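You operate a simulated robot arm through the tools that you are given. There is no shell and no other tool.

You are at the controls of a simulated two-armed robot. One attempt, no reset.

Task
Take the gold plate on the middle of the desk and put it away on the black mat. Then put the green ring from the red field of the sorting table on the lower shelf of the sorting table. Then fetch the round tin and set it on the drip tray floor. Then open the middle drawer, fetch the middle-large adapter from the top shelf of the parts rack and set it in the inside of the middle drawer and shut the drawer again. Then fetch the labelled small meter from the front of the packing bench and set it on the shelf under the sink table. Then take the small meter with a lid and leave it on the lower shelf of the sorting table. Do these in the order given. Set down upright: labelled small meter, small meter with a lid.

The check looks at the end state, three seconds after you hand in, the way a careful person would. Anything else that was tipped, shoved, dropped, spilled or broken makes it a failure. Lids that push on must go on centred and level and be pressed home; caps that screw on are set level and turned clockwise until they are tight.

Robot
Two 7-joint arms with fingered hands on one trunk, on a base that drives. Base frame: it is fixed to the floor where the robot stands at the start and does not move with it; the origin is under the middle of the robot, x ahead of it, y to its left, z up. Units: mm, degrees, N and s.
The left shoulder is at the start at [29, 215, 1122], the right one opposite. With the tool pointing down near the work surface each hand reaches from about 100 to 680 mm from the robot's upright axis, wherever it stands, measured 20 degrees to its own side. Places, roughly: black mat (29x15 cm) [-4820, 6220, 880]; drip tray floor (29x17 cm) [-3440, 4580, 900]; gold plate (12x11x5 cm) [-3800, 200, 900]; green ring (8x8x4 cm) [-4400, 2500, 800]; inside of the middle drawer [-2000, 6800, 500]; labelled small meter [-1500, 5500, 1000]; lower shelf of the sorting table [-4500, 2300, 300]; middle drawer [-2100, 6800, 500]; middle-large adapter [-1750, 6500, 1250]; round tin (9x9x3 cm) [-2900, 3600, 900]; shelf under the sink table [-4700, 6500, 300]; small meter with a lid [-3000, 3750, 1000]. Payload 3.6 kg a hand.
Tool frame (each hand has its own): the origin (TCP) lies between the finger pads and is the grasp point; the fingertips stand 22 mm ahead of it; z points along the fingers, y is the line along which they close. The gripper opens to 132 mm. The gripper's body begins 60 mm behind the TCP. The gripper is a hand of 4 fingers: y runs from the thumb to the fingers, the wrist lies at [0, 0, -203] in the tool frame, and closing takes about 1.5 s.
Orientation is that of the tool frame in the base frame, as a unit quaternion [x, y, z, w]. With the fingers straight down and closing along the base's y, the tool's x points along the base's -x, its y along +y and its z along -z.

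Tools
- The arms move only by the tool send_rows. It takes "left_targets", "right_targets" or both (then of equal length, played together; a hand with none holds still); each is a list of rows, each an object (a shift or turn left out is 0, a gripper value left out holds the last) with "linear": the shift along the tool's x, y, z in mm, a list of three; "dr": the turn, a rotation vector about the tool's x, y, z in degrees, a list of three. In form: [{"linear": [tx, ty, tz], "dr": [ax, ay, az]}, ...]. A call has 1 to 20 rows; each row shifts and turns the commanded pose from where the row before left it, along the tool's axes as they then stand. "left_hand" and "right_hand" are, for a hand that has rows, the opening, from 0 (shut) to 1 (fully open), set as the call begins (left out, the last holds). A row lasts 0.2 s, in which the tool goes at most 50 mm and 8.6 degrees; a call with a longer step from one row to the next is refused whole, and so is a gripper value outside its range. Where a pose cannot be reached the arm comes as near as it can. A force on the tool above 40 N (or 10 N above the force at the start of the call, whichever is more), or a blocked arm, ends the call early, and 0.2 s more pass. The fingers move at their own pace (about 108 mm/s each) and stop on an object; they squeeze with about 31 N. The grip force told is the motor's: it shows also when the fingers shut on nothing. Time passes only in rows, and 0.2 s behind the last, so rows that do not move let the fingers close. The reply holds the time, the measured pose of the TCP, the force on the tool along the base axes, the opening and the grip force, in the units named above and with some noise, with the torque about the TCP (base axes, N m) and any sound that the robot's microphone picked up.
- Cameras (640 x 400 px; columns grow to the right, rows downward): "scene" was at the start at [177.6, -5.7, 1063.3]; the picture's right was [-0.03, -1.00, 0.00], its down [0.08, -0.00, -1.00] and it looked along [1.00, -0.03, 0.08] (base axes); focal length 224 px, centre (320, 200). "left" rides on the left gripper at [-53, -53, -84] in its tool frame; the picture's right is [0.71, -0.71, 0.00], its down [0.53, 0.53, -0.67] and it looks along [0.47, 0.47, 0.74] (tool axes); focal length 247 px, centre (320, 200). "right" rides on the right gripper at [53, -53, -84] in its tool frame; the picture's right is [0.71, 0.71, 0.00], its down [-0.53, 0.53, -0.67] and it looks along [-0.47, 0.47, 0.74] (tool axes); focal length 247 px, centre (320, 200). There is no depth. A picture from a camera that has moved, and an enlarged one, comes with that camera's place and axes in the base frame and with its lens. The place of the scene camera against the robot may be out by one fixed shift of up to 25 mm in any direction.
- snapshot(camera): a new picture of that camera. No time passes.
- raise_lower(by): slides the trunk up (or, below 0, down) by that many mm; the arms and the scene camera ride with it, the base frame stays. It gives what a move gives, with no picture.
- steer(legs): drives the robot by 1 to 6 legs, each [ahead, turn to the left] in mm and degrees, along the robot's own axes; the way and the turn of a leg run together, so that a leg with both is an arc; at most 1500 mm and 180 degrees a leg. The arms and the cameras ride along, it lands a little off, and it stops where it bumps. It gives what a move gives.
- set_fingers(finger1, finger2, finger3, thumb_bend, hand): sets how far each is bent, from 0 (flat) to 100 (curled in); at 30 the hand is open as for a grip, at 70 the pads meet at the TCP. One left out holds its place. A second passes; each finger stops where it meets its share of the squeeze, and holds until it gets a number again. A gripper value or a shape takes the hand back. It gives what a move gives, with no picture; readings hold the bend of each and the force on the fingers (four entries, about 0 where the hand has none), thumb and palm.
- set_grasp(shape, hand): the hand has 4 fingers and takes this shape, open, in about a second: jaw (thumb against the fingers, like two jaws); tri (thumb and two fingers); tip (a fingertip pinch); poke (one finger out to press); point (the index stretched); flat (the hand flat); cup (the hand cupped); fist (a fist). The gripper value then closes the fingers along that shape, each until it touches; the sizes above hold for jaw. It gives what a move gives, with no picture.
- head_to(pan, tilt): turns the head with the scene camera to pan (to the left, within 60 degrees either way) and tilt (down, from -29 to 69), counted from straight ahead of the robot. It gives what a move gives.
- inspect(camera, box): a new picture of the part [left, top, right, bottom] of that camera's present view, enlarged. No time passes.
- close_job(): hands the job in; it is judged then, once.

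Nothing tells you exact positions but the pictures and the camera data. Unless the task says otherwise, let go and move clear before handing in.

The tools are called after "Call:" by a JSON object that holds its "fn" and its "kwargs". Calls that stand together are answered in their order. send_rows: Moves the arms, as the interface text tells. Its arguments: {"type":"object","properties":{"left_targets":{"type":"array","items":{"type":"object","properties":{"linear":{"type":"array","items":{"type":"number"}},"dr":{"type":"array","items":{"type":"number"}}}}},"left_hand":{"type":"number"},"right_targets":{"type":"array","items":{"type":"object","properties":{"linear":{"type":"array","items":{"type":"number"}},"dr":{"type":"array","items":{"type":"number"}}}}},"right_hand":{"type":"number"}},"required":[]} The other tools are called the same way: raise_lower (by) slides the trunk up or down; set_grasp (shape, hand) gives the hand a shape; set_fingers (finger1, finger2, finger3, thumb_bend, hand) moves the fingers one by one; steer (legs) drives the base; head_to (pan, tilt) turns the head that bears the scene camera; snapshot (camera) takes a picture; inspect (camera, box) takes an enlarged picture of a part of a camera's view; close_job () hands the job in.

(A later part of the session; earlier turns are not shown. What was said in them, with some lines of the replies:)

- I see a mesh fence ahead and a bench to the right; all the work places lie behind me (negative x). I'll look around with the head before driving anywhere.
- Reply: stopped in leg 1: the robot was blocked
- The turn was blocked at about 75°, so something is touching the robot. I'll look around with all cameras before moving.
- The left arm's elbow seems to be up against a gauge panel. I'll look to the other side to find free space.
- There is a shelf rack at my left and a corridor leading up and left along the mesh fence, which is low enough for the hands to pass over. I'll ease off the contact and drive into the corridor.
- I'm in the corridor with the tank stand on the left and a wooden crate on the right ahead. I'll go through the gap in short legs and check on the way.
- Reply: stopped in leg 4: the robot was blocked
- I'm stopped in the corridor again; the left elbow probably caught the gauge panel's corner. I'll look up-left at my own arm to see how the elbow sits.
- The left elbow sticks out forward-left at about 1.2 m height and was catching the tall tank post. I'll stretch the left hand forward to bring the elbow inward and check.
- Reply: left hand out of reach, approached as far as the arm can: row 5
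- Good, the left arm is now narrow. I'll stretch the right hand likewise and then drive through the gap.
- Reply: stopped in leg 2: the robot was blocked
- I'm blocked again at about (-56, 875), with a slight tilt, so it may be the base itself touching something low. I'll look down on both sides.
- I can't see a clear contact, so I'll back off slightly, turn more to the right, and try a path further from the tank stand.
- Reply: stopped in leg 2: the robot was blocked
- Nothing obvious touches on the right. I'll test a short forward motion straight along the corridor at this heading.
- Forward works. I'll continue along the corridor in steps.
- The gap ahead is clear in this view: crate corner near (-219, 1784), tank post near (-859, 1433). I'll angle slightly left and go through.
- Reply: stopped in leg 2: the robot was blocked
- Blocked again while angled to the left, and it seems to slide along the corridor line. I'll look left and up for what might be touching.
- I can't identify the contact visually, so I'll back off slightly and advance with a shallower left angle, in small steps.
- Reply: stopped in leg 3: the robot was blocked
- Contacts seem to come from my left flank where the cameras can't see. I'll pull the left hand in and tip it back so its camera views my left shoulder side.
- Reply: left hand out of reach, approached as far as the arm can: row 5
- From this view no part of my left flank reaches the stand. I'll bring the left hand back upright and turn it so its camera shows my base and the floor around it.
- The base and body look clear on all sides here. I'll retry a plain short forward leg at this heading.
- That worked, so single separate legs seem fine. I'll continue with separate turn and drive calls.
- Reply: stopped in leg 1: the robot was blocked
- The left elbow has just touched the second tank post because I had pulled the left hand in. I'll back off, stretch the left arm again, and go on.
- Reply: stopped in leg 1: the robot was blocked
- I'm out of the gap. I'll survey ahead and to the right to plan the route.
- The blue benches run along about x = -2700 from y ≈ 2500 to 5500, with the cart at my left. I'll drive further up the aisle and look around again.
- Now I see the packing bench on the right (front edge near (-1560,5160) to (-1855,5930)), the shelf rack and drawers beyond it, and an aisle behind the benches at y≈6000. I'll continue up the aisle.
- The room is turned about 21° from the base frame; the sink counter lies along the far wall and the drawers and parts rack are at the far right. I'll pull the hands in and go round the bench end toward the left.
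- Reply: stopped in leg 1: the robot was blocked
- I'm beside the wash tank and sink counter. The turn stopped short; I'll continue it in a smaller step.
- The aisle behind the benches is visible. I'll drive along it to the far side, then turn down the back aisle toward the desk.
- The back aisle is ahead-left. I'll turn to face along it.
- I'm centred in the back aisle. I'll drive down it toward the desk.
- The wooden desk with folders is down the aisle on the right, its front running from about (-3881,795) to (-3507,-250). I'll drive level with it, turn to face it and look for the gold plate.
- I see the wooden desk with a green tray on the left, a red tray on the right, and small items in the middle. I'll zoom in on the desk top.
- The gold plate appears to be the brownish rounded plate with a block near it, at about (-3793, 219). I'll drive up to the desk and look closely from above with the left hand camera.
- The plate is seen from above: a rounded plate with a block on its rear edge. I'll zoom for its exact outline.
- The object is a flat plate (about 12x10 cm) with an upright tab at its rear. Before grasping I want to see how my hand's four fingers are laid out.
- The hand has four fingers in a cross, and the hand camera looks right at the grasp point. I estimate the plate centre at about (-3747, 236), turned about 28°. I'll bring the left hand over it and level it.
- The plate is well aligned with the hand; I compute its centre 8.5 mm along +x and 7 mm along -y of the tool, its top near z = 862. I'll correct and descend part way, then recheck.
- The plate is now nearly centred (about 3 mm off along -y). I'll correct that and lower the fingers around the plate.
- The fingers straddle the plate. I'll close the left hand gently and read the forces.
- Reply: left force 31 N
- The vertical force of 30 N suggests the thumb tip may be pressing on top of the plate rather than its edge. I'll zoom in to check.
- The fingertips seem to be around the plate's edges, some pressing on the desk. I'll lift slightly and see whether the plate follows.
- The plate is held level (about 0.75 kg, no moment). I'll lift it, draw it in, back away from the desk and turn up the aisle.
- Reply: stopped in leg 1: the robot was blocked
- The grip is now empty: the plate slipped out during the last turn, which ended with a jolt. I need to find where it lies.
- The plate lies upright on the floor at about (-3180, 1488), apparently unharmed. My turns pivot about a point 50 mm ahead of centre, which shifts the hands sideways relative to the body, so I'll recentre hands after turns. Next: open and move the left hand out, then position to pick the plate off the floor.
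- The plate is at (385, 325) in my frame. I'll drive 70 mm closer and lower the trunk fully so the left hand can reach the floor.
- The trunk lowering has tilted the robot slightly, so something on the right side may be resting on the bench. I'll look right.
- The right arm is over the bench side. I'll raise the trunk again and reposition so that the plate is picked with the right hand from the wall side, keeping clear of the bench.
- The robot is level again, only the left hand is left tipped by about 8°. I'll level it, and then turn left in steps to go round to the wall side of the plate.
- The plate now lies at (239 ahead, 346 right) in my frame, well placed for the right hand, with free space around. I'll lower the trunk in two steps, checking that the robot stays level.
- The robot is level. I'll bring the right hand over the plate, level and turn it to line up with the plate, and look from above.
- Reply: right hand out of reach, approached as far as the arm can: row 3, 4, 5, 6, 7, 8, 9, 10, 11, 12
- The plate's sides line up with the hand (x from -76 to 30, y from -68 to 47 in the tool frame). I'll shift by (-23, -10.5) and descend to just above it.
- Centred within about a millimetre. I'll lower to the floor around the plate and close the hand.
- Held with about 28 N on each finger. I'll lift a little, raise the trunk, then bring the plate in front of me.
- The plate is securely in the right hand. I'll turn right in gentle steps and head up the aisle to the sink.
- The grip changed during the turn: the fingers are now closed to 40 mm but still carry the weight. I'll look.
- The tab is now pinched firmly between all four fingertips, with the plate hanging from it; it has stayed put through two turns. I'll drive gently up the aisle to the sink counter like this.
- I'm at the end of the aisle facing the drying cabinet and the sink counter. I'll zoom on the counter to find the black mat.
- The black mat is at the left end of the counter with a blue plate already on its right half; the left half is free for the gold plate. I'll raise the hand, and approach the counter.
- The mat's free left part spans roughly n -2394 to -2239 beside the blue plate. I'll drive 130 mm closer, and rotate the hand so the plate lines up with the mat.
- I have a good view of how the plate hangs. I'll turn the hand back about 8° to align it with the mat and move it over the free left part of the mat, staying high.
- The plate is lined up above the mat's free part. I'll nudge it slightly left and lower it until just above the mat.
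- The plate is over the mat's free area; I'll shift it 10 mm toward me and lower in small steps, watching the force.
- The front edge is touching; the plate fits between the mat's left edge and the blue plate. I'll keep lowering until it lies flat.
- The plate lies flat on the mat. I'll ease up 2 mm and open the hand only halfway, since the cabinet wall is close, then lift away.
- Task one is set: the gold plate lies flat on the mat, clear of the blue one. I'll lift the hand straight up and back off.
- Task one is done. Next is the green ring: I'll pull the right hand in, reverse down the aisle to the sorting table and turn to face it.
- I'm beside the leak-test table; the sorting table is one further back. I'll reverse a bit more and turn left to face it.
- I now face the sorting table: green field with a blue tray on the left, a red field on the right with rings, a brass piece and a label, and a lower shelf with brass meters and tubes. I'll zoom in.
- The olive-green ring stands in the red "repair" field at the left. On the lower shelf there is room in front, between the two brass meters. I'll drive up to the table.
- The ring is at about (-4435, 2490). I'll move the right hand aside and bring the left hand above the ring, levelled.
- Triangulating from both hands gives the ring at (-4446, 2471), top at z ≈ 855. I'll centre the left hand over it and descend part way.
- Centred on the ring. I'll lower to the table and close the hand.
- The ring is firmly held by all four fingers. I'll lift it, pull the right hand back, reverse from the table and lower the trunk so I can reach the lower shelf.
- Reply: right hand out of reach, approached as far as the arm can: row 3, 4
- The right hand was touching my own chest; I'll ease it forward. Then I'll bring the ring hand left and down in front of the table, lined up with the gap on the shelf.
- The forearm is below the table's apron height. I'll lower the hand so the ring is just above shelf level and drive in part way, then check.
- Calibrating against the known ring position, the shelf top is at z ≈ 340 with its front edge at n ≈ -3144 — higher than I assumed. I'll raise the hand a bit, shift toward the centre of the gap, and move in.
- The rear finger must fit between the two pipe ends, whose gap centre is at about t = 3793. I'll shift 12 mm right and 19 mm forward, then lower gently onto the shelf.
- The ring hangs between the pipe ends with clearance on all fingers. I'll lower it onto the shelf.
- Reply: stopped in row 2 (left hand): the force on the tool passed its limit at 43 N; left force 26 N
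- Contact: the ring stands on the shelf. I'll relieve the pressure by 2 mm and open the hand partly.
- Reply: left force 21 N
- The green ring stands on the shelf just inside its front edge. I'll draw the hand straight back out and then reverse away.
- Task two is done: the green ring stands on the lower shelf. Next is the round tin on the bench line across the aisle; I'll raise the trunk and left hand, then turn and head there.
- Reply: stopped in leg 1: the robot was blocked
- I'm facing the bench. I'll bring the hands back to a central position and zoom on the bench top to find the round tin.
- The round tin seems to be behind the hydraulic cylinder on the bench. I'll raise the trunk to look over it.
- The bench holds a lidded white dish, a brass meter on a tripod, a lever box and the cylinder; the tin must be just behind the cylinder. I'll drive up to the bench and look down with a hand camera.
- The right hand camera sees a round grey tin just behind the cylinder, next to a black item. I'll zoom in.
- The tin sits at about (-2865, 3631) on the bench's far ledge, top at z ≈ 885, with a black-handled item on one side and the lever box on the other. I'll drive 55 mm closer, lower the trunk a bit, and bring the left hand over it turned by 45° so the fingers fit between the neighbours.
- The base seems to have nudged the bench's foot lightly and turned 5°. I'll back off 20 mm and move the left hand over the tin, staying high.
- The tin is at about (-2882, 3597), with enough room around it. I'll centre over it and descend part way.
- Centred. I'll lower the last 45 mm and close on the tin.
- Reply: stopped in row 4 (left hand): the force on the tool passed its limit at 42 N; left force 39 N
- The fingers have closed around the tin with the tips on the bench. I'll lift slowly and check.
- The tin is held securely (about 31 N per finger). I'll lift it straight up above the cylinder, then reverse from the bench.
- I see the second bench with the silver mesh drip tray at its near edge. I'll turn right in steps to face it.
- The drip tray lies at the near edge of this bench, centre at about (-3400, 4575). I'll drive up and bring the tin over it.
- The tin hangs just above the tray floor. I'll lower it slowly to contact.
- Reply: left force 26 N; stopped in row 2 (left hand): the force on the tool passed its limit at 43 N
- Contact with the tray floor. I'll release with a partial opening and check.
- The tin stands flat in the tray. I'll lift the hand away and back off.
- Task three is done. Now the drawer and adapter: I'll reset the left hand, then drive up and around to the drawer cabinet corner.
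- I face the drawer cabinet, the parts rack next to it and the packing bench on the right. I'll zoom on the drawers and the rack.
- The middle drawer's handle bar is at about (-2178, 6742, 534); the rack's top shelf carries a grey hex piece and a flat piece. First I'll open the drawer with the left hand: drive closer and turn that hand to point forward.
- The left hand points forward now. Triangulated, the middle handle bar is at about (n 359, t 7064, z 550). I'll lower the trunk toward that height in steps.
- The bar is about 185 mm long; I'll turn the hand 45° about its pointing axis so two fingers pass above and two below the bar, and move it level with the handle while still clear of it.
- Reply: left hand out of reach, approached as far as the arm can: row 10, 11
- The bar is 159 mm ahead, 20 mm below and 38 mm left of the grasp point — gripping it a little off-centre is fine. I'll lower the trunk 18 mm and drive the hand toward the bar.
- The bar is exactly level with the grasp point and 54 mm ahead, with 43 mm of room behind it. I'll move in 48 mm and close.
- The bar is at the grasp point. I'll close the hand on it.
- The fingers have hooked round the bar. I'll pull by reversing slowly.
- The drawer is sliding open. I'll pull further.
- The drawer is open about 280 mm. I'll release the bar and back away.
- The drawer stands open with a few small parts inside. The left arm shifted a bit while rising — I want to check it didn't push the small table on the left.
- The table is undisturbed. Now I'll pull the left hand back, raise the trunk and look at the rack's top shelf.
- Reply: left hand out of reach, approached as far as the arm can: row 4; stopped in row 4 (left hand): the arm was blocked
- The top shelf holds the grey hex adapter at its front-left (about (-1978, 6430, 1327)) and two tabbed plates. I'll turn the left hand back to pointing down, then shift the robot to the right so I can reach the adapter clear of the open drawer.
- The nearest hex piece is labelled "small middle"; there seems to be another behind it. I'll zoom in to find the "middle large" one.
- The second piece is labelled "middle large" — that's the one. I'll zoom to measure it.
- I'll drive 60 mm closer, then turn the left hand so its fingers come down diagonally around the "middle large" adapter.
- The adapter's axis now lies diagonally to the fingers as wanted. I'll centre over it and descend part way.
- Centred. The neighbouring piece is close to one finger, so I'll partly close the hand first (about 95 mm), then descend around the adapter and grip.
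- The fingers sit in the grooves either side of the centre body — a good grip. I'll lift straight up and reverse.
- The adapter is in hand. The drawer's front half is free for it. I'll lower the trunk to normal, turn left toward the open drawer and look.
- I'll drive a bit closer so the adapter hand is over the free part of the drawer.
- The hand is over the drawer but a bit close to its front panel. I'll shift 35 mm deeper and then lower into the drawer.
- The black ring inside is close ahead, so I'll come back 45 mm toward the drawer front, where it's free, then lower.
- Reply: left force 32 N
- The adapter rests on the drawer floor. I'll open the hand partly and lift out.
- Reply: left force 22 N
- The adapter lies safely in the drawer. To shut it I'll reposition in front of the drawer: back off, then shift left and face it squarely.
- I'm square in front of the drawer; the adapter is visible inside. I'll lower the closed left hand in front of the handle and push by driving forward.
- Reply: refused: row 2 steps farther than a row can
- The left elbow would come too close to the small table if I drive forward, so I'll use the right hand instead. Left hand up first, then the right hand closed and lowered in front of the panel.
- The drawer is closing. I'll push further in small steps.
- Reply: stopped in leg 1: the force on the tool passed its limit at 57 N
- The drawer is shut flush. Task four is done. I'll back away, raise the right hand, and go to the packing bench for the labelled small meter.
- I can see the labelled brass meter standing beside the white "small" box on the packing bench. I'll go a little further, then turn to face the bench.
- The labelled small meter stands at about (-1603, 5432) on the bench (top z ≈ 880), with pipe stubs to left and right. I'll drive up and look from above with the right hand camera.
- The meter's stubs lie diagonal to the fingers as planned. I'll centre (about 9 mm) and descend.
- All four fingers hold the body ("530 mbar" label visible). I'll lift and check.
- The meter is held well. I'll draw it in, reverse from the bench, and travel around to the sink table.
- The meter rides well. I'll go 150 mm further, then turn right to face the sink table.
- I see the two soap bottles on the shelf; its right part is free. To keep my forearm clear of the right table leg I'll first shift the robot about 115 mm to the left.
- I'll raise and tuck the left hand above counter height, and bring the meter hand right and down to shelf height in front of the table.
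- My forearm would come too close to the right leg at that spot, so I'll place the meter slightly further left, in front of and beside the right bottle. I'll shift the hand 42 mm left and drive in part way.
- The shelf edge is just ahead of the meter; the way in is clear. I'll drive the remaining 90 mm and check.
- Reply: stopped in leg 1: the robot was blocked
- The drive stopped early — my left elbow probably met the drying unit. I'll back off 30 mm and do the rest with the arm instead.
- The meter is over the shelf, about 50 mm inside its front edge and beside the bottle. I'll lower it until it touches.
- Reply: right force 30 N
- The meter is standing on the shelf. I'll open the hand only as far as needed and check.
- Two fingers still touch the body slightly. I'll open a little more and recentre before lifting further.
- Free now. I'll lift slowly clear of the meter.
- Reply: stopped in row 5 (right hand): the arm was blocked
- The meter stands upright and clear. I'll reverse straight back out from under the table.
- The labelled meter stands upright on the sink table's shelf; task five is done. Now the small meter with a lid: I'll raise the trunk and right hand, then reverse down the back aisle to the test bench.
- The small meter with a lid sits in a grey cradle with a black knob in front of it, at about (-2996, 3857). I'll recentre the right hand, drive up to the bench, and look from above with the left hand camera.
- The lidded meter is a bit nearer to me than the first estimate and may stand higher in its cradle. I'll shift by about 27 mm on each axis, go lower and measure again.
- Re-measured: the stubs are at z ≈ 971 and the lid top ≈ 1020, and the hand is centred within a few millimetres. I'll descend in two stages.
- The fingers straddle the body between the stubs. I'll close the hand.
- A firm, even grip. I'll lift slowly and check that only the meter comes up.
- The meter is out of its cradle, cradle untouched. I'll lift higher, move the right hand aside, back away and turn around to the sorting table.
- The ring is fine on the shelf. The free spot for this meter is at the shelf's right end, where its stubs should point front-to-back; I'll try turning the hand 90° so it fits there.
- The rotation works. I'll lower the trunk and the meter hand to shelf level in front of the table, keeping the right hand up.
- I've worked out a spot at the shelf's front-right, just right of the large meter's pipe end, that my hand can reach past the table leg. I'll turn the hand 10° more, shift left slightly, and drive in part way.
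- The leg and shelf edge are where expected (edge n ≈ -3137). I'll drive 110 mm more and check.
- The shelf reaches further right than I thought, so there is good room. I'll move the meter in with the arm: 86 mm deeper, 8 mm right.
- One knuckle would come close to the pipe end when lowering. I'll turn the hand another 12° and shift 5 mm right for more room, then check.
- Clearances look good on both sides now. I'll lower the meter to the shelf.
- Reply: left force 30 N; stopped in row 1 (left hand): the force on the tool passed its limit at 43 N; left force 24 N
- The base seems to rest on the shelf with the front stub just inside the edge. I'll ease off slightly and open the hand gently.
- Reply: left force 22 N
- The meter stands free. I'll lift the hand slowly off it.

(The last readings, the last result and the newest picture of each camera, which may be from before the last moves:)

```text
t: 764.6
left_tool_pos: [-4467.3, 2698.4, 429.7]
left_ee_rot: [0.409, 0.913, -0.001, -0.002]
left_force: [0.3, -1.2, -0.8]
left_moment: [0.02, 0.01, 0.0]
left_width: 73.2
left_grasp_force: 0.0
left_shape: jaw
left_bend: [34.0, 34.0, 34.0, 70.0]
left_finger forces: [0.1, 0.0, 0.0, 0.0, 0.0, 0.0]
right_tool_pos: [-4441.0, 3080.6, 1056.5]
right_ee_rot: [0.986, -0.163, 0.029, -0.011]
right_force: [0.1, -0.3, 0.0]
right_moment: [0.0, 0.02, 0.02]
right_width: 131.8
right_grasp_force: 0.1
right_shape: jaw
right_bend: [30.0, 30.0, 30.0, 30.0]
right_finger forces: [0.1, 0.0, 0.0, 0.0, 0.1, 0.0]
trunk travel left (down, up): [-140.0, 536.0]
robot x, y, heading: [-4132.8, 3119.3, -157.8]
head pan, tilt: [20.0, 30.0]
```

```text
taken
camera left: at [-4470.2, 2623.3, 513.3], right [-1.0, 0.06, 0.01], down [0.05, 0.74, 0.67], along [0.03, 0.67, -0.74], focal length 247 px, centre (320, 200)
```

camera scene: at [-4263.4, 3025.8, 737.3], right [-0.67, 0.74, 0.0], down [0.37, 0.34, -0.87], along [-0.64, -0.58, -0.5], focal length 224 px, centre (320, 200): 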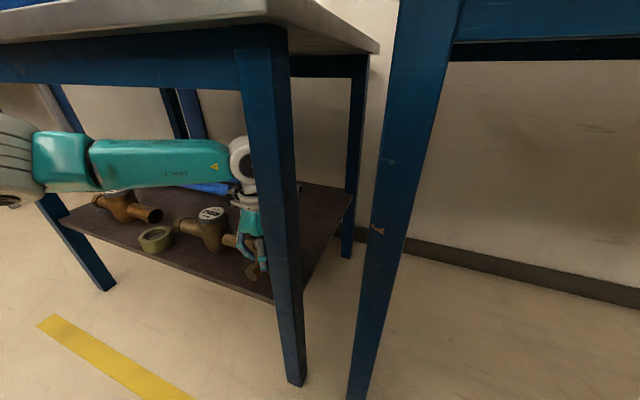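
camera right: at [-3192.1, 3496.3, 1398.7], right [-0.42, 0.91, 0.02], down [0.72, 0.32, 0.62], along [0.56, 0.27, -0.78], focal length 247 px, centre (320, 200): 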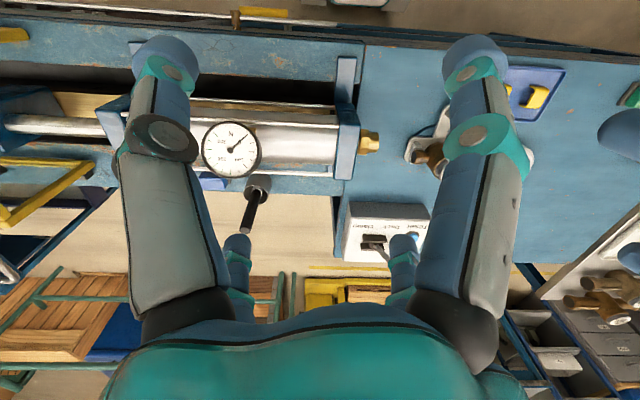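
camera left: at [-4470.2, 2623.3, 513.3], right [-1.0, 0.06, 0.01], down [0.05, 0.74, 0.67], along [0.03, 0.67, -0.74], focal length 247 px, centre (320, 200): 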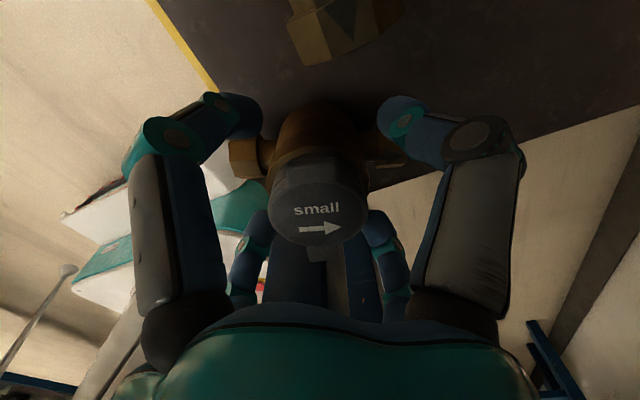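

Call:
{"fn": "send_rows", "kwargs": {"left_targets": [{"linear": [0, 0, -8]}, {"linear": [0, 0, -8]}, {"linear": [0, 0, -8]}, {"linear": [0, 0, -8]}, {"linear": [0, 0, 0]}]}}

Call:
{"fn": "snapshot", "kwargs": {"camera": "left"}}

```text
t: 765.9
left_tool_pos: [-4467.2, 2697.0, 460.2]
left_ee_rot: [0.408, 0.913, -0.001, -0.003]
left_force: [1.4, 0.3, 0.3]
left_moment: [0.01, 0.03, 0.01]
left_width: 73.2
left_grasp_force: 0.0
left_shape: jaw
left_bend: [34.0, 34.0, 34.0, 70.0]
left_finger forces: [0.1, 0.1, 0.0, 0.1, 0.1, 0.0]
right_tool_pos: [-4441.0, 3081.5, 1056.4]
right_ee_rot: [0.986, -0.162, 0.029, -0.011]
right_force: [0.7, 0.7, -0.5]
right_moment: [-0.01, 0.03, 0.02]
right_width: 131.9
right_grasp_force: 0.0
right_shape: jaw
right_bend: [30.0, 30.0, 30.0, 30.0]
right_finger forces: [0.0, 0.0, 0.1, 0.0, 0.0, 0.0]
trunk travel left (down, up): [-140.0, 536.0]
robot x, y, heading: [-4134.9, 3116.2, -157.7]
head pan, tilt: [20.0, 30.0]
```

```text
taken
camera left: at [-4470.2, 2623.5, 544.5], right [-1.0, 0.06, 0.01], down [0.05, 0.74, 0.67], along [0.03, 0.67, -0.74], focal length 247 px, centre (320, 200)
```

left: 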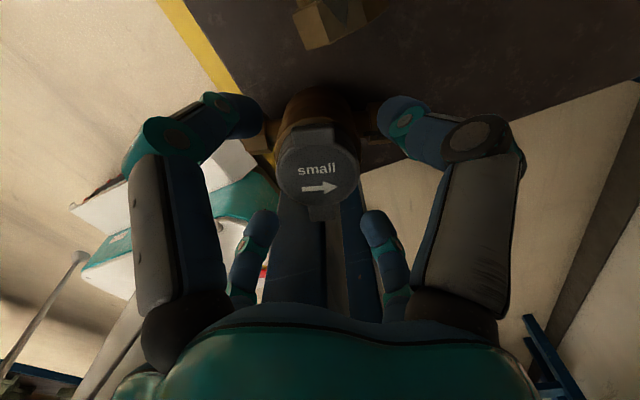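

Call:
{"fn": "send_rows", "kwargs": {"left_targets": [{"linear": [0, 0, -5]}, {"linear": [0, 0, -5]}, {"linear": [0, 0, -5]}, {"linear": [0, 0, 0]}]}}

Call:
{"fn": "send_rows", "kwargs": {"left_targets": [{"linear": [-3, -6, 0]}, {"linear": [-12, 14, 0]}, {"linear": [-12, 16, 0]}, {"linear": [-12, 16, 0]}, {"linear": [-12, 16, 0]}, {"linear": [-12, 16, 0]}, {"linear": [0, 0, 0]}]}}

Call:
{"fn": "snapshot", "kwargs": {"camera": "left"}}

Call:
{"fn": "snapshot", "kwargs": {"camera": "scene"}}

```text
t: 766.9
left_tool_pos: [-4466.0, 2698.0, 475.8]
left_ee_rot: [0.408, 0.913, -0.001, -0.003]
left_force: [0.4, -0.6, 0.9]
left_moment: [0.0, 0.04, 0.02]
left_width: 73.6
left_grasp_force: 0.1
left_shape: jaw
left_bend: [34.0, 34.0, 34.0, 70.0]
left_finger forces: [0.0, 0.0, 0.0, 0.0, 0.1, 0.0]
right_tool_pos: [-4441.8, 3081.7, 1056.3]
right_ee_rot: [0.986, -0.163, 0.029, -0.012]
right_force: [0.2, 0.1, -0.6]
right_moment: [0.0, 0.01, 0.01]
right_width: 132.0
right_grasp_force: 0.0
right_shape: jaw
right_bend: [30.0, 30.0, 30.0, 30.0]
right_finger forces: [0.0, 0.1, 0.1, 0.0, 0.1, 0.1]
trunk travel left (down, up): [-140.0, 536.0]
robot x, y, heading: [-4132.3, 3118.8, -157.7]
head pan, tilt: [20.0, 30.0]
```

```text
t: 768.5
left_tool_pos: [-4369.9, 2699.6, 476.6]
left_ee_rot: [0.409, 0.913, -0.002, -0.003]
left_force: [0.2, 0.2, -0.1]
left_moment: [0.0, 0.0, 0.0]
left_width: 73.5
left_grasp_force: 0.2
left_shape: jaw
left_bend: [34.0, 34.0, 34.0, 70.0]
left_finger forces: [0.1, 0.0, 0.0, 0.0, 0.1, 0.0]
right_tool_pos: [-4441.0, 3081.1, 1054.8]
right_ee_rot: [0.986, -0.163, 0.029, -0.012]
right_force: [-0.3, -0.7, 0.8]
right_moment: [0.0, -0.01, -0.01]
right_width: 132.0
right_grasp_force: 0.0
right_shape: jaw
right_bend: [30.0, 30.0, 30.0, 30.0]
right_finger forces: [0.0, 0.0, 0.1, 0.0, 0.1, 0.0]
trunk travel left (down, up): [-140.0, 536.0]
robot x, y, heading: [-4130.9, 3118.9, -157.9]
head pan, tilt: [20.0, 30.0]
```

```text
taken
camera left: at [-4374.2, 2625.8, 559.9], right [-1.0, 0.06, 0.01], down [0.05, 0.74, 0.67], along [0.03, 0.67, -0.74], focal length 247 px, centre (320, 200)
```

left: 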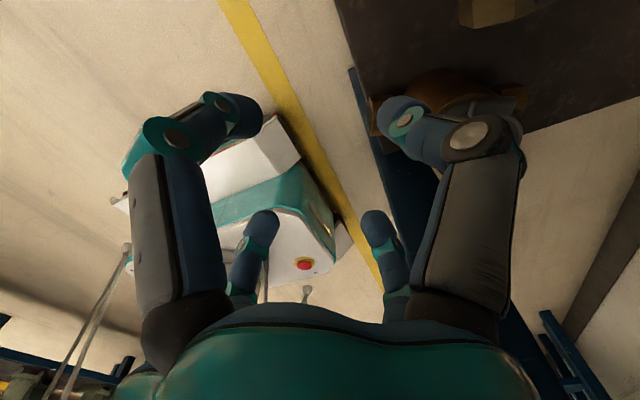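

```text
taken
camera scene: at [-4263.1, 3026.0, 737.4], right [-0.67, 0.74, 0.0], down [0.37, 0.34, -0.87], along [-0.64, -0.58, -0.5], focal length 224 px, centre (320, 200)
```

scene: 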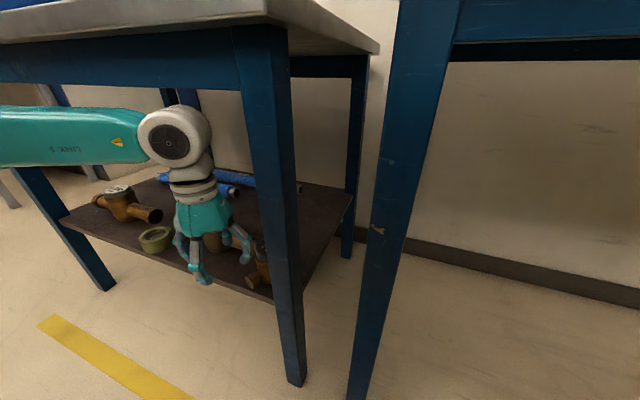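

The hand is clear. I'll reverse from the table and inspect the shelf.

Call:
{"fn": "steer", "kwargs": {"legs": [[-350, 0]]}}

Call:
{"fn": "head_to", "kwargs": {"pan": 25, "tilt": 20}}

Call:
{"fn": "snapshot", "kwargs": {"camera": "scene"}}

Call:
{"fn": "inspect", "kwargs": {"camera": "scene", "box": [160, 120, 420, 300]}}

```text
t: 770.7
left_tool_pos: [-4038.8, 2833.3, 475.5]
left_ee_rot: [0.406, 0.914, -0.001, -0.003]
left_force: [1.0, 0.4, -0.4]
left_moment: [-0.01, 0.01, 0.02]
left_width: 73.0
left_grasp_force: 0.0
left_shape: jaw
left_bend: [34.0, 34.0, 34.0, 70.0]
left_finger forces: [0.0, 0.0, 0.1, 0.1, 0.0, 0.1]
right_tool_pos: [-4112.8, 3213.2, 1056.7]
right_ee_rot: [0.987, -0.16, 0.029, -0.011]
right_force: [1.0, 0.1, 0.0]
right_moment: [-0.01, -0.02, 0.0]
right_width: 131.8
right_grasp_force: 0.1
right_shape: jaw
right_bend: [30.0, 30.0, 30.0, 30.0]
right_finger forces: [0.0, 0.0, 0.0, 0.0, 0.0, 0.0]
trunk travel left (down, up): [-140.0, 536.0]
robot x, y, heading: [-3806.1, 3256.0, -157.7]
head pan, tilt: [20.0, 30.0]
```

```text
t: 771.5
left_tool_pos: [-4040.7, 2833.1, 475.5]
left_ee_rot: [0.406, 0.914, -0.001, -0.003]
left_force: [0.5, -0.2, 0.3]
left_moment: [-0.01, 0.0, -0.04]
left_width: 73.5
left_grasp_force: 0.0
left_shape: jaw
left_bend: [34.0, 34.0, 34.0, 70.0]
left_finger forces: [0.0, 0.0, 0.1, 0.0, 0.0, 0.0]
right_tool_pos: [-4112.8, 3213.3, 1056.2]
right_ee_rot: [0.987, -0.159, 0.029, -0.011]
right_force: [-0.5, -0.3, 0.0]
right_moment: [0.02, -0.01, 0.01]
right_width: 132.0
right_grasp_force: 0.0
right_shape: jaw
right_bend: [30.0, 30.0, 30.0, 30.0]
right_finger forces: [0.0, 0.1, 0.0, 0.1, 0.0, 0.0]
trunk travel left (down, up): [-140.0, 536.0]
robot x, y, heading: [-3802.5, 3255.3, -157.7]
head pan, tilt: [25.0, 20.0]
```

```text
taken
camera scene: at [-3931.5, 3152.1, 753.4], right [-0.74, 0.67, 0.0], down [0.23, 0.25, -0.94], along [-0.63, -0.69, -0.34], focal length 224 px, centre (320, 200)
```

scene: 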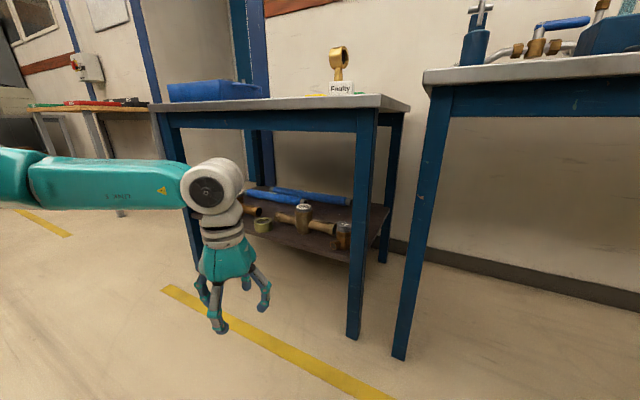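

```text
2.22 times, centred on (290, 210) of scene
camera zoom: at [-3931.5, 3152.1, 753.4], right [-0.74, 0.67, 0.0], down [0.23, 0.25, -0.94], along [-0.63, -0.69, -0.34], focal length 497 px, centre (387, 178)
```

zoom: 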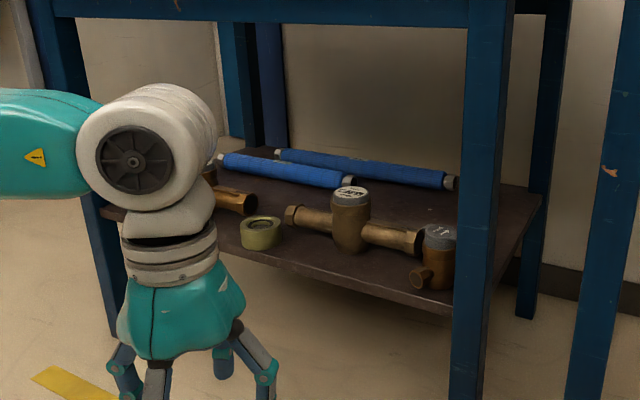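

The small meter with its lid stands upright on the lower shelf beside the large meter, with ring, tubes and other meters undisturbed. I'll raise the arm clear and take one last wider look before handing in.

Call:
{"fn": "raise_lower", "kwargs": {"by": 260}}

Call:
{"fn": "send_rows", "kwargs": {"left_targets": [{"linear": [0, 0, -40]}, {"linear": [0, 0, -40]}, {"linear": [0, 0, -40]}, {"linear": [0, 0, -40]}, {"linear": [0, 0, -40]}, {"linear": [0, 0, -40]}, {"linear": [0, 0, -40]}, {"linear": [0, 0, -40]}], "left_hand": 1}}

Call:
{"fn": "head_to", "kwargs": {"pan": 15, "tilt": 30}}

Call:
{"fn": "snapshot", "kwargs": {"camera": "scene"}}

Call:
{"fn": "inspect", "kwargs": {"camera": "scene", "box": [140, 150, 340, 300]}}

```text
t: 774.1
left_tool_pos: [-4039.7, 2832.8, 736.2]
left_ee_rot: [0.406, 0.914, -0.001, -0.001]
left_force: [0.1, -0.6, 1.1]
left_moment: [0.0, 0.01, -0.02]
left_width: 73.3
left_grasp_force: 0.2
left_shape: jaw
left_bend: [34.0, 34.0, 34.0, 70.0]
left_finger forces: [0.1, 0.1, 0.1, 0.0, 0.1, 0.0]
right_tool_pos: [-4114.8, 3212.4, 1316.4]
right_ee_rot: [0.987, -0.16, 0.029, -0.011]
right_force: [-0.1, -0.6, 0.2]
right_moment: [-0.04, 0.01, -0.02]
right_width: 132.0
right_grasp_force: 0.0
right_shape: jaw
right_bend: [30.0, 30.0, 30.0, 30.0]
right_finger forces: [0.0, 0.0, 0.1, 0.0, 0.0, 0.0]
trunk travel left (down, up): [-400.0, 276.0]
robot x, y, heading: [-3805.6, 3259.2, -157.4]
head pan, tilt: [25.0, 20.0]
```

```text
t: 775.9
left_tool_pos: [-4039.5, 2833.9, 1054.4]
left_ee_rot: [0.406, 0.914, -0.001, -0.003]
left_force: [0.0, 0.7, 0.7]
left_moment: [0.04, 0.03, 0.01]
left_width: 131.9
left_grasp_force: 0.2
left_shape: jaw
left_bend: [30.0, 30.0, 30.0, 30.0]
left_finger forces: [0.1, 0.0, 0.0, 0.1, 0.1, 0.0]
right_tool_pos: [-4113.7, 3212.4, 1317.6]
right_ee_rot: [0.987, -0.16, 0.029, -0.012]
right_force: [-0.3, 0.1, 0.2]
right_moment: [-0.04, 0.0, 0.06]
right_width: 131.9
right_grasp_force: 0.1
right_shape: jaw
right_bend: [30.0, 30.0, 30.0, 30.0]
right_finger forces: [0.0, 0.0, 0.0, 0.0, 0.1, 0.0]
trunk travel left (down, up): [-400.0, 276.0]
robot x, y, heading: [-3807.2, 3254.9, -157.7]
head pan, tilt: [25.0, 20.0]
```

```text
t: 776.6
left_tool_pos: [-4040.0, 2833.3, 1054.0]
left_ee_rot: [0.407, 0.914, -0.001, -0.003]
left_force: [0.0, 0.4, 0.7]
left_moment: [0.03, 0.01, -0.01]
left_width: 131.9
left_grasp_force: 0.0
left_shape: jaw
left_bend: [30.0, 30.0, 30.0, 30.0]
left_finger forces: [0.0, 0.1, 0.0, 0.1, 0.0, 0.1]
right_tool_pos: [-4113.0, 3213.2, 1316.9]
right_ee_rot: [0.987, -0.16, 0.029, -0.011]
right_force: [1.1, 0.5, -0.5]
right_moment: [0.0, -0.01, 0.02]
right_width: 132.1
right_grasp_force: 0.1
right_shape: jaw
right_bend: [30.0, 30.0, 30.0, 30.0]
right_finger forces: [0.1, 0.1, 0.0, 0.0, 0.1, 0.1]
trunk travel left (down, up): [-400.0, 276.0]
robot x, y, heading: [-3806.9, 3256.1, -157.1]
head pan, tilt: [15.0, 30.0]
```

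```text
taken
camera scene: at [-3935.6, 3167.6, 1008.2], right [-0.61, 0.79, 0.0], down [0.4, 0.31, -0.87], along [-0.69, -0.53, -0.5], focal length 224 px, centre (320, 200)
```

scene: 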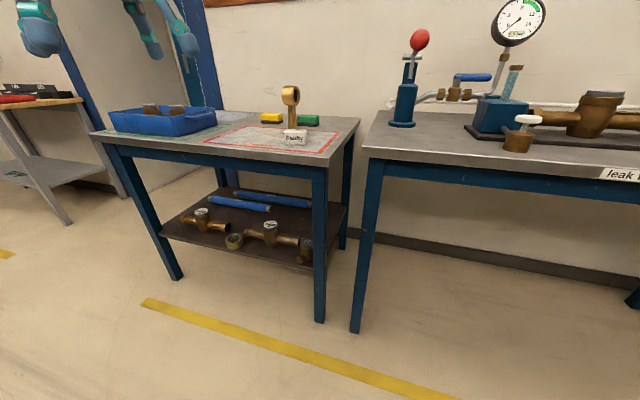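

```text
2.67 times, centred on (240, 225) of scene
camera zoom: at [-3935.6, 3167.6, 1008.2], right [-0.61, 0.79, 0.0], down [0.4, 0.31, -0.87], along [-0.69, -0.53, -0.5], focal length 597 px, centre (533, 133)
```

zoom: 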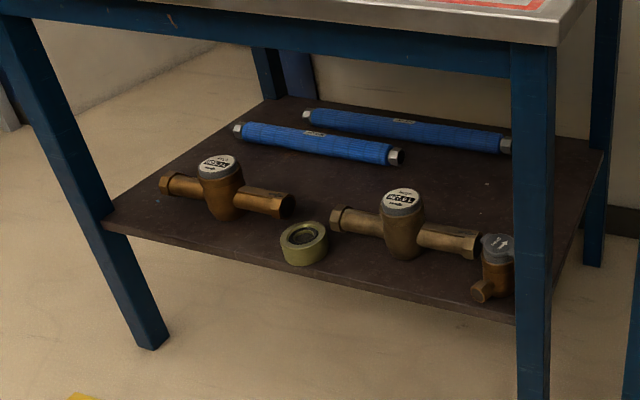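

All six jobs are finished: plate on the mat, ring and lidded meter on the sorting table's lower shelf, tin in the drip tray, adapter in the shut middle drawer, labelled meter on the sink shelf. Both hands are empty and clear, so I'm handing in.

Call:
{"fn": "close_job", "kwargs": {}}

```text
The job is handed in.
```

All six tasks are done, in the order you gave, and I have handed the job in. The check has not reported a result.

1. **Gold plate:** it lies flat on the black mat, clear of the blue plate already there. On the way it slipped out of my hand during a turn and fell to the floor; I picked it up and saw no damage.
2. **Green ring:** it stands on the lower shelf of the sorting table, near the front edge, between the two large meters.
3. **Round tin:** it stands level on the drip tray floor.
4. **Middle-large adapter:** it is inside the middle drawer, and the drawer is shut flush with the others.
5. **Labelled small meter:** it stands upright on the shelf under the sink table, beside the soap bottles.
6. **Small meter with a lid:** it stands upright, lid closed, at the right end of the sorting table's lower shelf.

My robot also stopped several times while driving or turning. The likely contacts were a tank post with the left arm early on, the back of the test bench lightly with the base, and the drying cabinet with the left elbow. Later pictures of the bench and the cabinet showed nothing out of place; I did not go back to look at the tank area.

Both hands are empty and clear of everything.
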